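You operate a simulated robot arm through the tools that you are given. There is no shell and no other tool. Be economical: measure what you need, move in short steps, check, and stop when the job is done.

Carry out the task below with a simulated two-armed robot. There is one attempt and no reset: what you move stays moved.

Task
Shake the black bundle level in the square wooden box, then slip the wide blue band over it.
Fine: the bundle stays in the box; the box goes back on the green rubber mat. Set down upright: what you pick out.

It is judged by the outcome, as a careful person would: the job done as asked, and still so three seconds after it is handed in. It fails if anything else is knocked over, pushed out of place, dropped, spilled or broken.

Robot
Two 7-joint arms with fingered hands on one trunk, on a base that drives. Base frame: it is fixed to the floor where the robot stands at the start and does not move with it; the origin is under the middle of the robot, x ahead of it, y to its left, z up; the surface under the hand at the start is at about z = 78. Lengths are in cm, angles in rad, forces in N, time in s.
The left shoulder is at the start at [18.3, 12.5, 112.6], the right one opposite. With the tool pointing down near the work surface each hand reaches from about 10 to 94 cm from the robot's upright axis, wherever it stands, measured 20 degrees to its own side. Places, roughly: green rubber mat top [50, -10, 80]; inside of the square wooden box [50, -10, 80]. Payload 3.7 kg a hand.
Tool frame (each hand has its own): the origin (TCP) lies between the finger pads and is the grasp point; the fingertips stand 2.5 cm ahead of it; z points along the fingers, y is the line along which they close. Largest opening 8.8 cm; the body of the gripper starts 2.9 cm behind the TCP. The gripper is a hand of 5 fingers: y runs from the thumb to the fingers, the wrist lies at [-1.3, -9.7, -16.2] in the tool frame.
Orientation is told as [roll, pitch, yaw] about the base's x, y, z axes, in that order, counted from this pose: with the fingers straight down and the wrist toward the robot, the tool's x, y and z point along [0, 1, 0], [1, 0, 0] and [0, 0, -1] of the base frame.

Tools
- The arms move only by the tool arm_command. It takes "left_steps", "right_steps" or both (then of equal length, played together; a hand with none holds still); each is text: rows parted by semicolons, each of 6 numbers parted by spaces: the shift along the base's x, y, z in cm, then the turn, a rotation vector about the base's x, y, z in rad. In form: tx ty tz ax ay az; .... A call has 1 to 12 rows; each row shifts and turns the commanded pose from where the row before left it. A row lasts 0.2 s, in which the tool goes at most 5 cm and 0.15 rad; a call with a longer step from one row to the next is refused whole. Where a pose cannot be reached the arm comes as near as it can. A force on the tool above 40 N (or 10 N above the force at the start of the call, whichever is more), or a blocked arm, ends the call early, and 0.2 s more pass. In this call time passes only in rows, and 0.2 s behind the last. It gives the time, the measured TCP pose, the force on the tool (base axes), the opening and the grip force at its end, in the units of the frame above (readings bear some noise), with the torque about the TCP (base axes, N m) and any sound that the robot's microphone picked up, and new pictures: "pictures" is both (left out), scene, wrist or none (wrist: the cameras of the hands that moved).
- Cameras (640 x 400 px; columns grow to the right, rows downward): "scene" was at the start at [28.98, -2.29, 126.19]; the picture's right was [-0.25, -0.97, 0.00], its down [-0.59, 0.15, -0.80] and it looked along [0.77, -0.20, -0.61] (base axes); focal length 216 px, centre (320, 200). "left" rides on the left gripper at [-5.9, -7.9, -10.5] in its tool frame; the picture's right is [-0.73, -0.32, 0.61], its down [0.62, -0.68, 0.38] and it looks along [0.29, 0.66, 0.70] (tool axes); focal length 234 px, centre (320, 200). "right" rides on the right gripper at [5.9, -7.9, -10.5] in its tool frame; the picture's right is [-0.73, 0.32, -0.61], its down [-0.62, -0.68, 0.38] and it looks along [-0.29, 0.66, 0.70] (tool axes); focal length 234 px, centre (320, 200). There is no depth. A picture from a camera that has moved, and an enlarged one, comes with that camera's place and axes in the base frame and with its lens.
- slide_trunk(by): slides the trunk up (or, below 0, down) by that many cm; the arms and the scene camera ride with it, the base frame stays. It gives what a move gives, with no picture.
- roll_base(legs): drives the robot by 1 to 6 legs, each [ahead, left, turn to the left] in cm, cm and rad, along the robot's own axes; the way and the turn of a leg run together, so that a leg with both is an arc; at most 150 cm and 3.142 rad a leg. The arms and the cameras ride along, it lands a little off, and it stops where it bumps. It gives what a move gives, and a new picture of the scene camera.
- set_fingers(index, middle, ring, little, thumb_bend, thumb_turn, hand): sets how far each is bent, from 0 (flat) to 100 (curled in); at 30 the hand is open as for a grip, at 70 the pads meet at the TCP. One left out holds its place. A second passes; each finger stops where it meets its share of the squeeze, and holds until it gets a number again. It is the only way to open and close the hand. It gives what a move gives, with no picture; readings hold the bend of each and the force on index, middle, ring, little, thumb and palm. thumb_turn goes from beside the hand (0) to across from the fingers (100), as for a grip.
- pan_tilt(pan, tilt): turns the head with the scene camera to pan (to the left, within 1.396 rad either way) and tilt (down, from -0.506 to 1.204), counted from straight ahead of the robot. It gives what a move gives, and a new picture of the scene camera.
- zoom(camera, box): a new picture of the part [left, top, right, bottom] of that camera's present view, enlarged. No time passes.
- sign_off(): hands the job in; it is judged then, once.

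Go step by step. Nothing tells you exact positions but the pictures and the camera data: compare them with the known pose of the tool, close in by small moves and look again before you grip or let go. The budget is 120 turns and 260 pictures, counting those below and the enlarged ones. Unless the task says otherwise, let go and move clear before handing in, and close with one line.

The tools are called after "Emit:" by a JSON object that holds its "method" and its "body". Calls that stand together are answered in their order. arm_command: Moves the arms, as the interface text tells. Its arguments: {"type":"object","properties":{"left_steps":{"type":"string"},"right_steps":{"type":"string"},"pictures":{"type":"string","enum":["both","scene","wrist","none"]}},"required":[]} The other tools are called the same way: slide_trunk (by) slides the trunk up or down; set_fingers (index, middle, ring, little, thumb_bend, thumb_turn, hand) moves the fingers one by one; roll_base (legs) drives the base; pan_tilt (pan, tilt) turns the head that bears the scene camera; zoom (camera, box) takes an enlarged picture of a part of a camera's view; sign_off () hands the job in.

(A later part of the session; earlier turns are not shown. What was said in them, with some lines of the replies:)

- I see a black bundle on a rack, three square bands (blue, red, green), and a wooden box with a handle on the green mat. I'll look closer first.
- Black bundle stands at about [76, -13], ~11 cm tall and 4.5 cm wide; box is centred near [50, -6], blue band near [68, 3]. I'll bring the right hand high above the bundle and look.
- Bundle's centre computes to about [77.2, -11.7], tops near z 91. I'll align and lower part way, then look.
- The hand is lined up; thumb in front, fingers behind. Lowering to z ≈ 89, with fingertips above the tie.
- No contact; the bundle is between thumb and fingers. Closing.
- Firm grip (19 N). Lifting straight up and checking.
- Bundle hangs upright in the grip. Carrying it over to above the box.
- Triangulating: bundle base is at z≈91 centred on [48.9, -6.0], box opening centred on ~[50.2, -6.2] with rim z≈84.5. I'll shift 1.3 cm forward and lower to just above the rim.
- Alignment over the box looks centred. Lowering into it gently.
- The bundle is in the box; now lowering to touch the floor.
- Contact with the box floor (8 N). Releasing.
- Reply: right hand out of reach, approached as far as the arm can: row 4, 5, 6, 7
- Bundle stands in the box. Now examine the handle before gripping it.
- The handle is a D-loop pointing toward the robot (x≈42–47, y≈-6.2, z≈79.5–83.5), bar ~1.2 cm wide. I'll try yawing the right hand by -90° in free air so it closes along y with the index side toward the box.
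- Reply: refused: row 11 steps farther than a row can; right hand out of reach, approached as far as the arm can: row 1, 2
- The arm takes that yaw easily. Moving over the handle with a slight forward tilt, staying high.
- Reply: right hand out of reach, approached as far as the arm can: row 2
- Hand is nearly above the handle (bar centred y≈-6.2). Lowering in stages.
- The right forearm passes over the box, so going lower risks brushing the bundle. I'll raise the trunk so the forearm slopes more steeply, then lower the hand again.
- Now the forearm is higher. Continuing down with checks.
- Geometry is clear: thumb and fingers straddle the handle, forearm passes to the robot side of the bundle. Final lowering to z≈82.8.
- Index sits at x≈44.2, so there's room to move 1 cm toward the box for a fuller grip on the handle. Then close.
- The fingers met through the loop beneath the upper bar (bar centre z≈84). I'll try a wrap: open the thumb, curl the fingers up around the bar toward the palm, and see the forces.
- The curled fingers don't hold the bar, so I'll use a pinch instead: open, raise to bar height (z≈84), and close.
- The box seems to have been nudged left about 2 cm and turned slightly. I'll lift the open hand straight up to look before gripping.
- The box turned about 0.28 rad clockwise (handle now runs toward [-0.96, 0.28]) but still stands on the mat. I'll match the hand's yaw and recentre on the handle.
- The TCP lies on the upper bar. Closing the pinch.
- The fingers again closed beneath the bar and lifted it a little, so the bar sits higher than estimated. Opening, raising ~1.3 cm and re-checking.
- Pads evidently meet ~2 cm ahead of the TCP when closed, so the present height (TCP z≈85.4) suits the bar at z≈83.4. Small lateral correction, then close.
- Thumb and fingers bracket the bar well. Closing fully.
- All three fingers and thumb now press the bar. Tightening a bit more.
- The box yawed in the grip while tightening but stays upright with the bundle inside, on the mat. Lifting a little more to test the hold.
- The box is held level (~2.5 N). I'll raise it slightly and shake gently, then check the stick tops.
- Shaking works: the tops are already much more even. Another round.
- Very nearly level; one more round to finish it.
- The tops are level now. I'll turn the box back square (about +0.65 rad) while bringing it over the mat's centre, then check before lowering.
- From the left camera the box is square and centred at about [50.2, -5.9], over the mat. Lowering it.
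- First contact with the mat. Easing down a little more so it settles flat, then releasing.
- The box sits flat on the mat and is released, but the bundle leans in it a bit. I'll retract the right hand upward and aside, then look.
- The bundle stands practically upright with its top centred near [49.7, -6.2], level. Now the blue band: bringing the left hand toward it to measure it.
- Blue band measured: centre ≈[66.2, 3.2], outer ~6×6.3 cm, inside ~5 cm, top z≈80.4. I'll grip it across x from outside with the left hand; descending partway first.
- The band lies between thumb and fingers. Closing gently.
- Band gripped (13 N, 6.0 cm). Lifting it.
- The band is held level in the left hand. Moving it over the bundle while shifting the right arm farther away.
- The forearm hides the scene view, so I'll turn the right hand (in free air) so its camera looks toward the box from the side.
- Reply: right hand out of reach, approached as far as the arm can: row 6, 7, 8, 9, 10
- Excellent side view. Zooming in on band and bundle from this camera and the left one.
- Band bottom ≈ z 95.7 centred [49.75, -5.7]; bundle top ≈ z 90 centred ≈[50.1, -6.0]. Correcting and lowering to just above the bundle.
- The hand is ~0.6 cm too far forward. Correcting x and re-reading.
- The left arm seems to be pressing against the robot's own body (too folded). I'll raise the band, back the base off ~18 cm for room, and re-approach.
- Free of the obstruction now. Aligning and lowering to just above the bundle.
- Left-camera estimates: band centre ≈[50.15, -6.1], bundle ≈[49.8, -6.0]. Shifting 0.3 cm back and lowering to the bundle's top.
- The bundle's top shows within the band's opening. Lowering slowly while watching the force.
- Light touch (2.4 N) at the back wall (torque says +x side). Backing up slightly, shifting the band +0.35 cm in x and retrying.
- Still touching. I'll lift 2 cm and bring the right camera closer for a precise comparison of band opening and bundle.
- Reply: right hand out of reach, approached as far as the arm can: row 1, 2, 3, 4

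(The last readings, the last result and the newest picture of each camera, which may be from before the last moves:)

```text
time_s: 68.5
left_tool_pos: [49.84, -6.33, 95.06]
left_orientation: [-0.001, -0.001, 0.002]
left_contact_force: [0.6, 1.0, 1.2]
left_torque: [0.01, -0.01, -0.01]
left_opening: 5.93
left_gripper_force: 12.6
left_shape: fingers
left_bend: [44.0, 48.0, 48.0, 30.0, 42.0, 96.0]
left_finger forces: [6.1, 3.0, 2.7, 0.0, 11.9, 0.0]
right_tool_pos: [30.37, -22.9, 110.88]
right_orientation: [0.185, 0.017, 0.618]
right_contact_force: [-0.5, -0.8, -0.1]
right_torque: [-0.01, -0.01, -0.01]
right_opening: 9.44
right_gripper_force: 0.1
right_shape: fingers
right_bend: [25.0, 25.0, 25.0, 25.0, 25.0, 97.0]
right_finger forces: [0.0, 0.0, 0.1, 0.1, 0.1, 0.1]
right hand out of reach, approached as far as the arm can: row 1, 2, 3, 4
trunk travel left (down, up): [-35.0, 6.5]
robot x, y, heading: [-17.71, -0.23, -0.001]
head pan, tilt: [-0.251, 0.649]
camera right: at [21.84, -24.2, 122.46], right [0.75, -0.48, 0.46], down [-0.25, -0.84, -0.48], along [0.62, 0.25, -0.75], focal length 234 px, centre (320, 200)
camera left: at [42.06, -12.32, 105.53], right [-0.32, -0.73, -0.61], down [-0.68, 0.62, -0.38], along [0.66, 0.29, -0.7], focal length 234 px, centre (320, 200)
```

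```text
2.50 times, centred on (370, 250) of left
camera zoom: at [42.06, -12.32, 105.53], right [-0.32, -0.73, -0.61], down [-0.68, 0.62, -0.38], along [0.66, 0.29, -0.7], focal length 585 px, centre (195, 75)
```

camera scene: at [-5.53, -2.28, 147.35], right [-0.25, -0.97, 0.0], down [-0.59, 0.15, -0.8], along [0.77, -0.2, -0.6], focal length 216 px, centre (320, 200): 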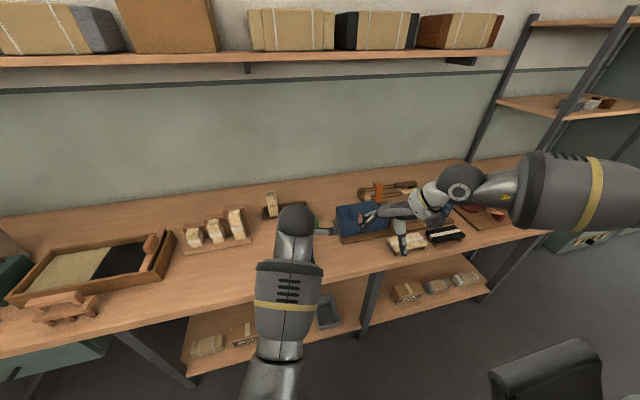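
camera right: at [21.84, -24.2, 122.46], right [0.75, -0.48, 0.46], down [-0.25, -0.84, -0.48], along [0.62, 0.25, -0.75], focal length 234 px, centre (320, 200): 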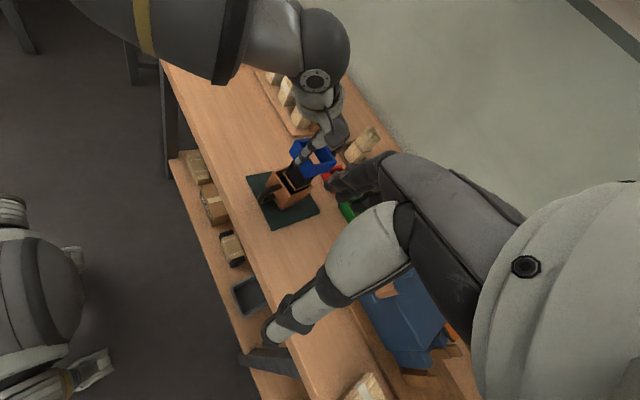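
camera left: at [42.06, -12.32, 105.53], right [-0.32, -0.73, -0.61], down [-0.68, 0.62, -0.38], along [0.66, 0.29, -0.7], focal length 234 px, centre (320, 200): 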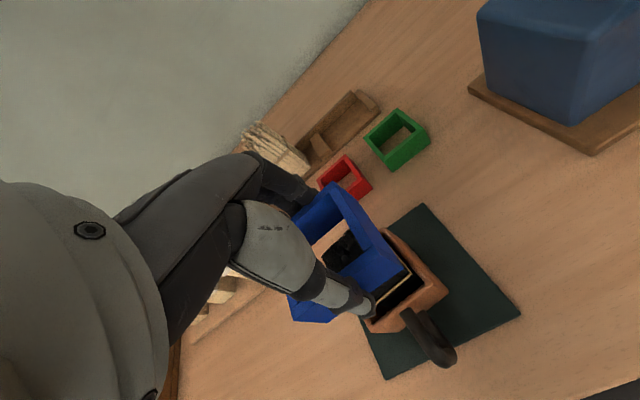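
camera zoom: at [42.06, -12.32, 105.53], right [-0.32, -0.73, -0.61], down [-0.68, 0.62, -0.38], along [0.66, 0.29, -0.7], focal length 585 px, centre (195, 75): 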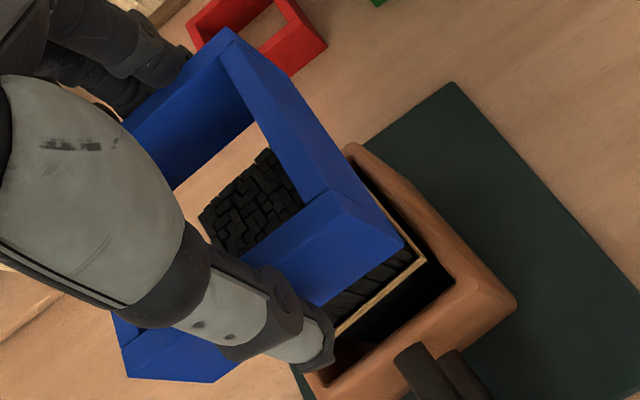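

Edges of band and bundle are parallel; torque indicates the back wall still catches. I'll shift a bit more in +x, come down near the top, and look at the gaps.

Emit:
{"method": "arm_command", "body": {"left_steps": "0.5 0 -0.7 0 0 0;0 0 -0.5 0 0 0", "pictures": "none"}}

Emit:
{"method": "zoom", "body": {"camera": "left", "box": [310, 190, 400, 270]}}

Emit:
{"method": "zoom", "body": {"camera": "right", "box": [285, 130, 335, 180]}}

```text
time_s: 69.1
left_tool_pos: [50.55, -6.45, 93.96]
left_orientation: [0.0, -0.003, 0.002]
left_contact_force: [-1.0, -0.9, 0.1]
left_torque: [-0.02, 0.0, 0.04]
left_opening: 5.94
left_gripper_force: 11.9
left_shape: fingers
left_bend: [44.0, 48.0, 48.0, 30.0, 42.0, 96.0]
left_finger forces: [6.1, 3.0, 2.6, 0.1, 11.9, 0.0]
right_tool_pos: [30.36, -22.84, 110.9]
right_orientation: [0.186, 0.017, 0.617]
right_contact_force: [0.1, -0.1, 0.5]
right_torque: [0.0, 0.0, 0.0]
right_opening: 9.44
right_gripper_force: 0.0
right_shape: fingers
right_bend: [25.0, 25.0, 25.0, 25.0, 25.0, 97.0]
right_finger forces: [0.0, 0.0, 0.0, 0.1, 0.1, 0.0]
trunk travel left (down, up): [-35.0, 6.5]
robot x, y, heading: [-17.85, -0.0, 0.003]
head pan, tilt: [-0.251, 0.649]
```

```text
5.00 times, centred on (355, 230) of left
camera zoom: at [42.62, -12.31, 104.34], right [-0.32, -0.73, -0.61], down [-0.68, 0.62, -0.38], along [0.66, 0.29, -0.7], focal length 1171 px, centre (145, 50)
```

zoom: 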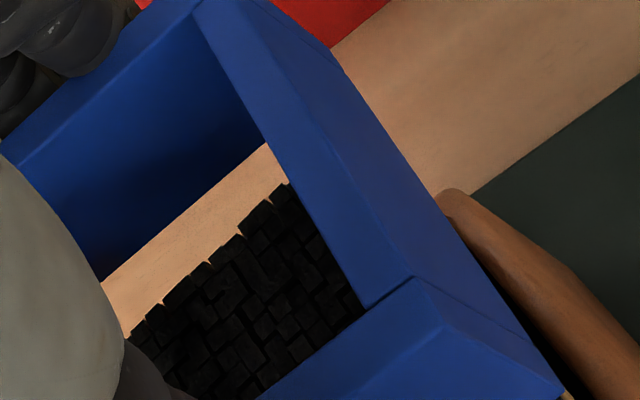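

```text
8.00 times, centred on (310, 155) of right
camera zoom: at [21.85, -24.21, 122.45], right [0.75, -0.48, 0.46], down [-0.25, -0.84, -0.48], along [0.62, 0.25, -0.75], focal length 1873 px, centre (400, 560)
```

zoom: 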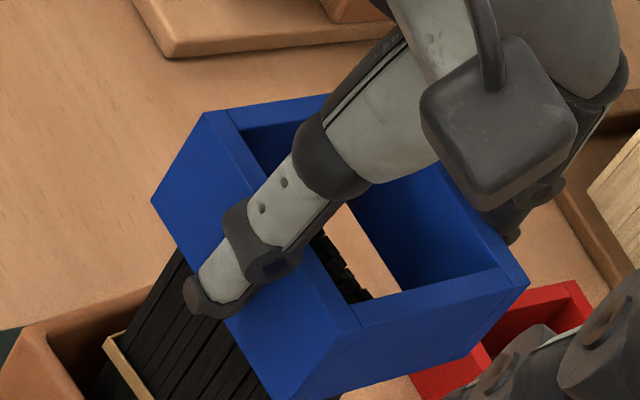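

At this x the back gap is about 0.55 cm, so ~0.25 cm back would centre it; y estimates suggest moving +0.25. Retrying with those corrections.

Emit:
{"method": "arm_command", "body": {"left_steps": "-0.25 0.25 -0.2 0 0 0;0 0 -0.5 0 0 0;0 0 -0.3 0 0 0", "pictures": "none"}}

Emit:
{"method": "zoom", "body": {"camera": "left", "box": [310, 190, 400, 270]}}

```text
time_s: 69.9
left_tool_pos: [50.2, -6.22, 92.86]
left_orientation: [0.0, 0.0, 0.002]
left_contact_force: [0.4, 0.3, 0.3]
left_torque: [-0.02, 0.06, -0.02]
left_opening: 5.96
left_gripper_force: 11.6
left_shape: fingers
left_bend: [44.0, 48.0, 48.0, 30.0, 42.0, 96.0]
left_finger forces: [6.1, 3.1, 2.6, 0.1, 11.9, 0.0]
right_tool_pos: [30.42, -22.86, 110.81]
right_orientation: [0.187, 0.015, 0.617]
right_contact_force: [-0.3, 0.5, -0.2]
right_torque: [0.0, -0.02, -0.01]
right_opening: 9.44
right_gripper_force: 0.0
right_shape: fingers
right_bend: [25.0, 25.0, 25.0, 25.0, 25.0, 97.0]
right_finger forces: [0.1, 0.0, 0.0, 0.0, 0.0, 0.0]
trunk travel left (down, up): [-35.0, 6.5]
robot x, y, heading: [-17.89, 0.03, 0.005]
head pan, tilt: [-0.251, 0.649]
```

```text
5.00 times, centred on (355, 230) of left
camera zoom: at [42.36, -12.07, 103.31], right [-0.32, -0.73, -0.61], down [-0.68, 0.62, -0.38], along [0.66, 0.29, -0.7], focal length 1171 px, centre (145, 50)
```

zoom: 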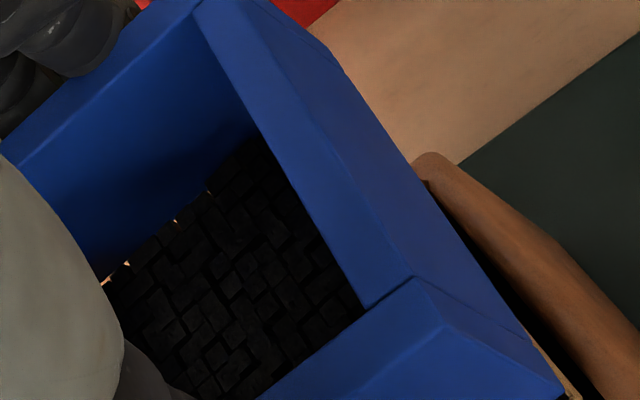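

No resistance now and below the previous contact level — the band is entering. Continuing slowly.

Emit:
{"method": "arm_command", "body": {"left_steps": "0 0 -0.4 0 0 0;0 0 -0.4 0 0 0", "pictures": "none"}}

Emit:
{"method": "zoom", "body": {"camera": "right", "box": [285, 130, 335, 190]}}

```text
time_s: 70.5
left_tool_pos: [50.23, -6.2, 92.11]
left_orientation: [-0.001, -0.002, 0.003]
left_contact_force: [-0.3, 0.1, -0.3]
left_torque: [-0.02, -0.01, -0.01]
left_opening: 5.93
left_gripper_force: 11.4
left_shape: fingers
left_bend: [44.0, 48.0, 48.0, 30.0, 42.0, 96.0]
left_finger forces: [6.0, 3.0, 2.5, 0.1, 12.0, 0.0]
right_tool_pos: [30.41, -22.77, 110.87]
right_orientation: [0.186, 0.015, 0.618]
right_contact_force: [-0.1, -0.5, 0.7]
right_torque: [0.01, 0.0, 0.0]
right_opening: 9.42
right_gripper_force: 0.0
right_shape: fingers
right_bend: [25.0, 25.0, 25.0, 25.0, 25.0, 97.0]
right_finger forces: [0.0, 0.0, 0.0, 0.0, 0.0, 0.0]
trunk travel left (down, up): [-35.0, 6.5]
robot x, y, heading: [-17.86, -0.04, 0.002]
head pan, tilt: [-0.251, 0.649]
```

```text
6.67 times, centred on (310, 160) of right
camera zoom: at [21.86, -24.22, 122.44], right [0.75, -0.48, 0.46], down [-0.25, -0.84, -0.48], along [0.62, 0.25, -0.75], focal length 1561 px, centre (387, 467)
```

zoom: 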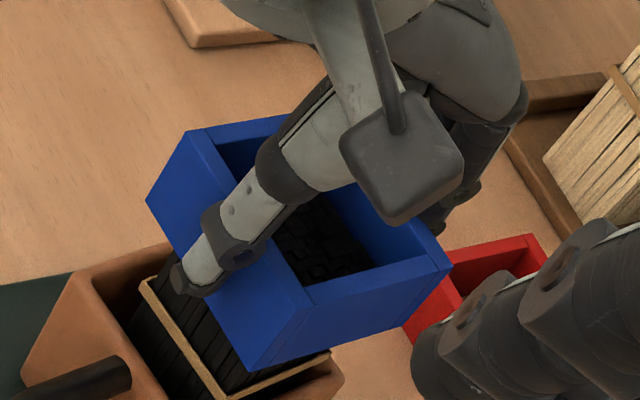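

Emit:
{"method": "arm_command", "body": {"left_steps": "0 0 -0.5 0 0 0;0 0 -0.5 0 0 0;0 0 -0.4 0 0 0;0 0 -0.4 0 0 0", "pictures": "none"}}

Emit:
{"method": "zoom", "body": {"camera": "right", "box": [280, 130, 335, 190]}}

```text
time_s: 71.5
left_tool_pos: [50.17, -6.04, 90.7]
left_orientation: [0.0, 0.001, 0.001]
left_contact_force: [0.9, 0.4, -1.0]
left_torque: [-0.02, 0.02, 0.02]
left_opening: 5.95
left_gripper_force: 12.7
left_shape: fingers
left_bend: [44.0, 48.0, 48.0, 30.0, 42.0, 96.0]
left_finger forces: [6.3, 2.9, 2.6, 0.1, 11.8, 0.0]
left hand out of reach, approached as far as the arm can: row 4
right_tool_pos: [30.23, -22.93, 110.91]
right_orientation: [0.183, 0.015, 0.619]
right_contact_force: [0.4, 0.4, -0.3]
right_torque: [0.02, 0.0, -0.04]
right_opening: 9.42
right_gripper_force: 0.0
right_shape: fingers
right_bend: [25.0, 25.0, 25.0, 25.0, 25.0, 97.0]
right_finger forces: [0.1, 0.1, 0.1, 0.0, 0.0, 0.0]
trunk travel left (down, up): [-35.0, 6.5]
robot x, y, heading: [-17.98, -0.35, 0.001]
head pan, tilt: [-0.251, 0.649]
```

```text
6.67 times, centred on (308, 160) of right
camera zoom: at [21.86, -24.22, 122.44], right [0.75, -0.48, 0.46], down [-0.25, -0.84, -0.48], along [0.62, 0.25, -0.75], focal length 1561 px, centre (403, 467)
```

zoom: 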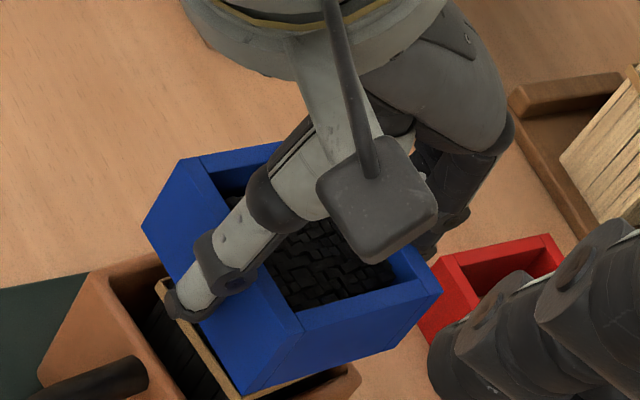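

The arm reached its lower limit, but the band already encircles the bundle. I'll lower the trunk 1 cm to bring it further down.

Emit:
{"method": "slide_trunk", "body": {"by": -1}}

Emit:
{"method": "zoom", "body": {"camera": "right", "box": [280, 130, 335, 190]}}

```text
time_s: 72.1
left_tool_pos: [49.99, -6.12, 89.85]
left_orientation: [0.0, 0.0, 0.002]
left_contact_force: [-0.6, -0.4, -0.4]
left_torque: [0.03, 0.02, -0.01]
left_opening: 5.93
left_gripper_force: 12.0
left_shape: fingers
left_bend: [44.0, 48.0, 48.0, 30.0, 42.0, 96.0]
left_finger forces: [6.1, 3.0, 2.5, 0.1, 11.8, 0.0]
right_tool_pos: [30.33, -22.93, 109.82]
right_orientation: [0.186, 0.015, 0.621]
right_contact_force: [0.5, 0.4, 1.0]
right_torque: [0.0, 0.0, -0.02]
right_opening: 9.43
right_gripper_force: 0.0
right_shape: fingers
right_bend: [25.0, 25.0, 25.0, 25.0, 25.0, 97.0]
right_finger forces: [0.0, 0.1, 0.0, 0.1, 0.0, 0.1]
trunk travel left (down, up): [-34.0, 7.5]
robot x, y, heading: [-18.12, -0.19, -0.005]
head pan, tilt: [-0.251, 0.649]
```

```text
6.67 times, centred on (308, 160) of right
camera zoom: at [21.77, -24.24, 121.43], right [0.75, -0.48, 0.46], down [-0.24, -0.84, -0.48], along [0.62, 0.25, -0.75], focal length 1561 px, centre (403, 467)
```

zoom: 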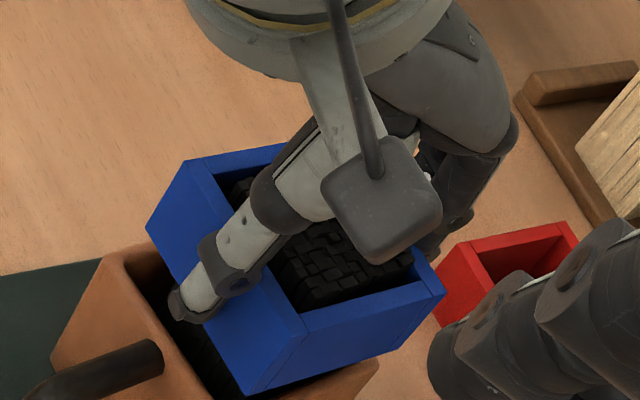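

Emit:
{"method": "slide_trunk", "body": {"by": -0.8}}

Emit:
{"method": "zoom", "body": {"camera": "right", "box": [280, 130, 335, 190]}}

```text
time_s: 72.6
left_tool_pos: [50.03, -6.03, 88.97]
left_orientation: [0.0, 0.0, 0.003]
left_contact_force: [-0.2, -0.9, 0.2]
left_torque: [0.06, -0.01, 0.0]
left_opening: 5.92
left_gripper_force: 12.2
left_shape: fingers
left_bend: [44.0, 48.0, 48.0, 30.0, 42.0, 96.0]
left_finger forces: [6.1, 2.8, 2.5, 0.0, 11.8, 0.1]
right_tool_pos: [30.41, -22.94, 109.05]
right_orientation: [0.186, 0.015, 0.621]
right_contact_force: [-0.4, 0.4, -0.7]
right_torque: [-0.01, -0.02, 0.0]
right_opening: 9.45
right_gripper_force: 0.0
right_shape: fingers
right_bend: [25.0, 25.0, 25.0, 25.0, 25.0, 97.0]
right_finger forces: [0.0, 0.1, 0.0, 0.0, 0.0, 0.0]
trunk travel left (down, up): [-33.2, 8.3]
robot x, y, heading: [-18.2, -0.04, -0.003]
head pan, tilt: [-0.251, 0.649]
```

```text
6.67 times, centred on (308, 160) of right
camera zoom: at [21.76, -24.22, 120.64], right [0.75, -0.48, 0.46], down [-0.24, -0.84, -0.48], along [0.62, 0.25, -0.75], focal length 1561 px, centre (403, 467)
```

zoom: 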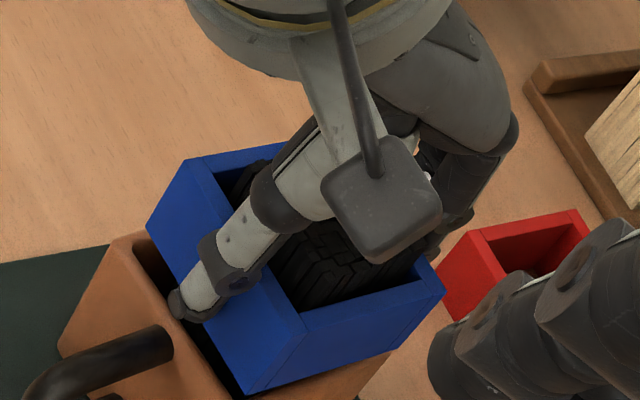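

Almost at the box rim. A last half centimetre to touch down.

Emit:
{"method": "slide_trunk", "body": {"by": -0.5}}

Emit:
{"method": "zoom", "body": {"camera": "left", "box": [280, 170, 440, 330]}}

```text
time_s: 73.2
left_tool_pos: [50.05, -6.04, 88.51]
left_orientation: [-0.001, 0.0, 0.002]
left_contact_force: [0.4, 0.0, -0.2]
left_torque: [-0.01, 0.02, 0.01]
left_opening: 5.93
left_gripper_force: 12.0
left_shape: fingers
left_bend: [44.0, 48.0, 48.0, 30.0, 42.0, 96.0]
left_finger forces: [6.1, 2.8, 2.5, 0.0, 11.8, 0.0]
right_tool_pos: [30.25, -22.81, 108.57]
right_orientation: [0.184, 0.016, 0.622]
right_contact_force: [0.0, -0.1, 0.7]
right_torque: [0.01, 0.01, -0.03]
right_opening: 9.44
right_gripper_force: 0.0
right_shape: fingers
right_bend: [25.0, 25.0, 25.0, 25.0, 25.0, 97.0]
right_finger forces: [0.0, 0.0, 0.0, 0.0, 0.1, 0.1]
trunk travel left (down, up): [-32.7, 8.8]
robot x, y, heading: [-18.08, 0.03, 0.002]
head pan, tilt: [-0.251, 0.649]
```

```text
2.50 times, centred on (360, 250) of left
camera zoom: at [42.17, -11.97, 98.88], right [-0.32, -0.73, -0.61], down [-0.68, 0.62, -0.38], along [0.66, 0.29, -0.7], focal length 585 px, centre (220, 75)
```

zoom: 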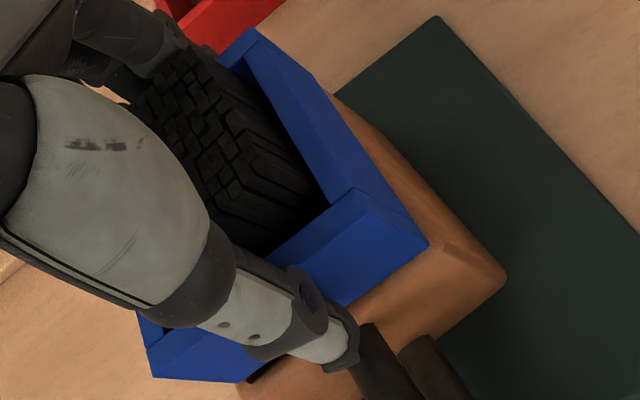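

Emit:
{"method": "slide_trunk", "body": {"by": -0.5}}

Emit:
{"method": "zoom", "body": {"camera": "right", "box": [270, 130, 335, 195]}}

```text
time_s: 73.7
left_tool_pos: [49.92, -6.02, 87.98]
left_orientation: [0.001, 0.0, 0.002]
left_contact_force: [-0.2, 0.1, 1.8]
left_torque: [0.01, -0.01, 0.0]
left_opening: 5.95
left_gripper_force: 12.1
left_shape: fingers
left_bend: [45.0, 48.0, 48.0, 30.0, 42.0, 96.0]
left_finger forces: [6.4, 3.2, 2.6, 0.0, 12.2, 0.0]
right_tool_pos: [30.34, -22.71, 108.15]
right_orientation: [0.186, 0.016, 0.623]
right_contact_force: [-0.4, 0.0, -0.5]
right_torque: [0.01, -0.03, -0.01]
right_opening: 9.44
right_gripper_force: 0.1
right_shape: fingers
right_bend: [25.0, 25.0, 25.0, 25.0, 25.0, 97.0]
right_finger forces: [0.1, 0.0, 0.0, 0.0, 0.0, 0.1]
trunk travel left (down, up): [-32.2, 9.3]
robot x, y, heading: [-18.17, 0.35, 0.001]
head pan, tilt: [-0.251, 0.649]
```

```text
6.15 times, centred on (302, 162) of right
camera zoom: at [21.77, -24.22, 119.62], right [0.75, -0.48, 0.46], down [-0.25, -0.84, -0.48], along [0.62, 0.25, -0.75], focal length 1441 px, centre (428, 431)
```

zoom: 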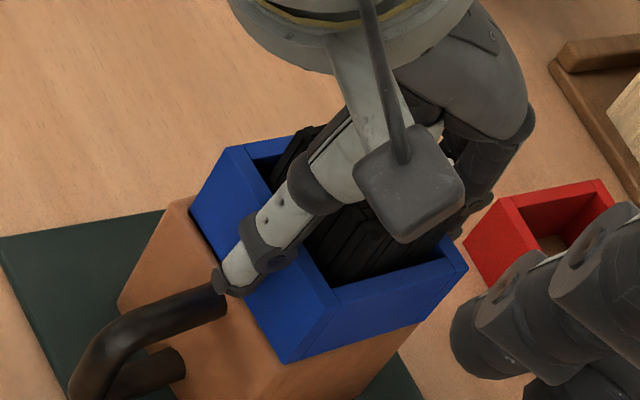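

The band now rests on the box rim (1.8 N). Releasing and withdrawing straight up.

Emit:
{"method": "set_fingers", "body": {"hand": "left", "index": 28, "middle": 28, "ring": 28, "little": 28, "thumb_bend": 28}}

Emit:
{"method": "slide_trunk", "body": {"by": 6}}

Emit:
{"method": "zoom", "body": {"camera": "right", "box": [260, 110, 345, 205]}}

```text
time_s: 74.7
left_tool_pos: [50.06, -6.13, 87.97]
left_orientation: [0.001, -0.001, 0.002]
left_contact_force: [1.1, -0.4, -0.6]
left_torque: [0.03, -0.03, 0.0]
left_opening: 8.83
left_gripper_force: 0.0
left_shape: fingers
left_bend: [28.0, 28.0, 28.0, 28.0, 28.0, 97.0]
left_finger forces: [0.0, 0.0, 0.1, 0.1, 0.0, 0.0]
right_tool_pos: [30.26, -22.91, 107.95]
right_orientation: [0.187, 0.015, 0.621]
right_contact_force: [-0.7, -0.4, 0.2]
right_torque: [-0.01, -0.04, 0.01]
right_opening: 9.46
right_gripper_force: 0.0
right_shape: fingers
right_bend: [25.0, 25.0, 25.0, 25.0, 25.0, 97.0]
right_finger forces: [0.0, 0.0, 0.1, 0.1, 0.0, 0.0]
trunk travel left (down, up): [-32.2, 9.3]
robot x, y, heading: [-17.91, -0.12, 0.005]
head pan, tilt: [-0.251, 0.649]
```

```text
time_s: 75.7
left_tool_pos: [50.17, -6.05, 94.45]
left_orientation: [-0.001, -0.009, 0.002]
left_contact_force: [0.7, -0.8, 0.1]
left_torque: [0.0, -0.03, 0.02]
left_opening: 8.83
left_gripper_force: 0.0
left_shape: fingers
left_bend: [28.0, 28.0, 28.0, 28.0, 28.0, 97.0]
left_finger forces: [0.0, 0.1, 0.1, 0.1, 0.0, 0.0]
right_tool_pos: [30.31, -22.89, 113.91]
right_orientation: [0.186, 0.015, 0.618]
right_contact_force: [-0.9, 0.4, -1.0]
right_torque: [0.0, -0.02, -0.03]
right_opening: 9.43
right_gripper_force: 0.0
right_shape: fingers
right_bend: [25.0, 25.0, 25.0, 25.0, 25.0, 97.0]
right_finger forces: [0.1, 0.0, 0.1, 0.0, 0.0, 0.0]
trunk travel left (down, up): [-38.2, 3.3]
robot x, y, heading: [-17.82, -0.01, 0.001]
head pan, tilt: [-0.251, 0.649]
```

```text
4.21 times, centred on (302, 158) of right
camera zoom: at [21.8, -24.15, 125.59], right [0.75, -0.48, 0.46], down [-0.25, -0.84, -0.48], along [0.62, 0.25, -0.75], focal length 986 px, centre (394, 379)
```

zoom: 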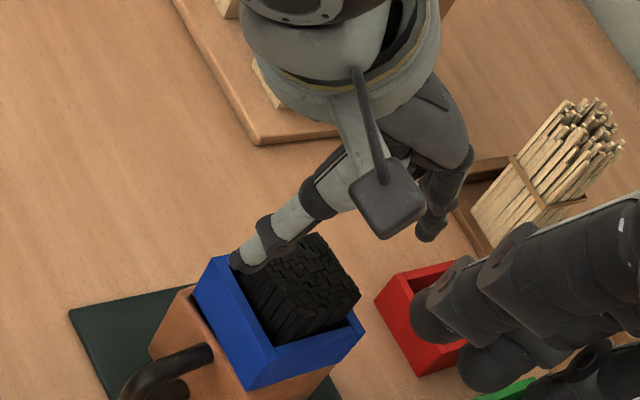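

The band sits around the bundle on the rim. Moving the left hand up and clear, then a final check.

Emit:
{"method": "arm_command", "body": {"left_steps": "0 0 3 0 0 0;0 0 3.5 0 0 0;0 0 3.5 0 0 0;0 4 2 0 0 0;0 4 2 0 0 0;0 4.5 0 0 0 0;0 4.5 0 0 0 0"}}

Emit:
{"method": "zoom", "body": {"camera": "scene", "box": [240, 180, 340, 280]}}

Emit:
{"method": "zoom", "body": {"camera": "right", "box": [250, 120, 345, 215]}}

```text
time_s: 77.3
left_tool_pos: [50.18, 11.21, 108.88]
left_orientation: [0.0, -0.01, 0.002]
left_contact_force: [-0.2, 0.0, -0.4]
left_torque: [0.0, 0.01, 0.02]
left_opening: 8.86
left_gripper_force: 0.0
left_shape: fingers
left_bend: [28.0, 28.0, 28.0, 28.0, 28.0, 97.0]
left_finger forces: [0.0, 0.1, 0.1, 0.0, 0.1, 0.0]
right_tool_pos: [30.36, -22.73, 114.0]
right_orientation: [0.181, 0.016, 0.618]
right_contact_force: [0.1, -0.1, -0.2]
right_torque: [-0.02, -0.02, -0.04]
right_opening: 9.44
right_gripper_force: 0.2
right_shape: fingers
right_bend: [25.0, 25.0, 25.0, 25.0, 25.0, 97.0]
right_finger forces: [0.0, 0.0, 0.0, 0.1, 0.0, 0.1]
trunk travel left (down, up): [-38.2, 3.3]
robot x, y, heading: [-18.31, -0.37, 0.003]
head pan, tilt: [-0.251, 0.649]
camera scene: at [-5.86, -2.17, 150.6], right [-0.25, -0.97, 0.0], down [-0.59, 0.15, -0.8], along [0.77, -0.2, -0.61], focal length 216 px, centre (320, 200)
camera left: at [42.13, 5.23, 119.18], right [-0.32, -0.73, -0.61], down [-0.68, 0.62, -0.39], along [0.66, 0.29, -0.69], focal length 234 px, centre (320, 200)
```

scene: 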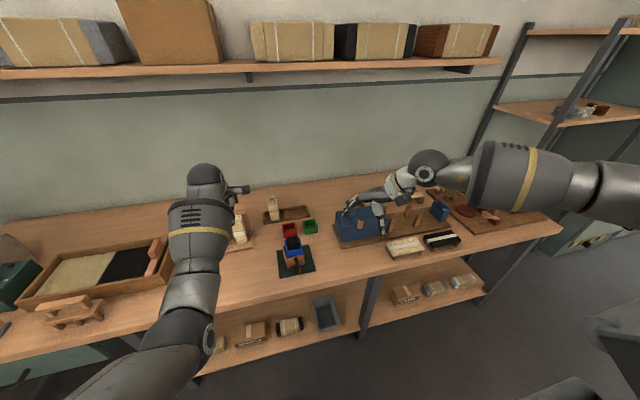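
left: 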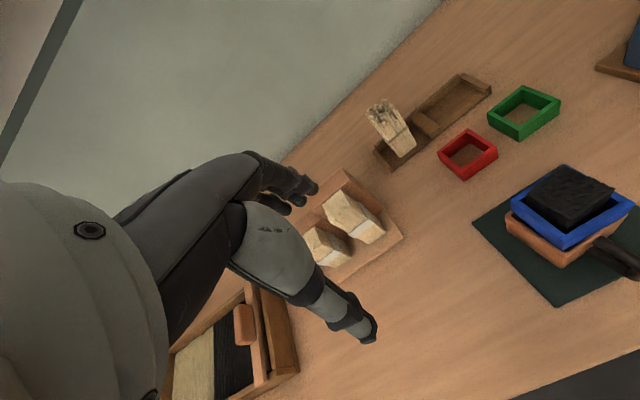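

```text
4.00 times, centred on (290, 230) of scene
camera zoom: at [-5.86, -2.17, 150.6], right [-0.25, -0.97, 0.0], down [-0.59, 0.15, -0.8], along [0.77, -0.2, -0.61], focal length 864 px, centre (440, 80)
```

zoom: 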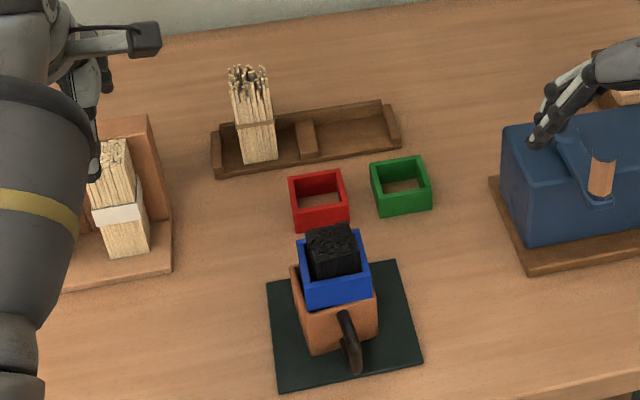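

```text
4.21 times, centred on (298, 168) of right
camera zoom: at [21.76, -24.03, 125.64], right [0.75, -0.48, 0.46], down [-0.25, -0.84, -0.48], along [0.62, 0.24, -0.75], focal length 986 px, centre (415, 337)
```

zoom: 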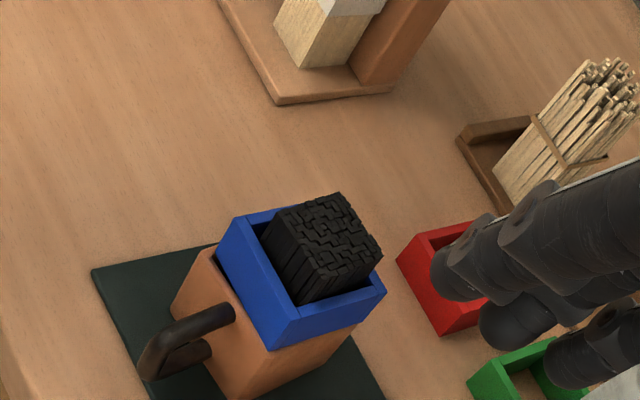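

The level black bundle stands in the box on the green mat, with the blue band around it resting on the rim. Both hands are clear and nothing else was disturbed, so I'm handing in.

Emit:
{"method": "sign_off", "body": {}}

```text
The job is handed in.
```

The black bundle is shaken level in the square wooden box, the blue band is slipped over it, and the box is back on the green mat.
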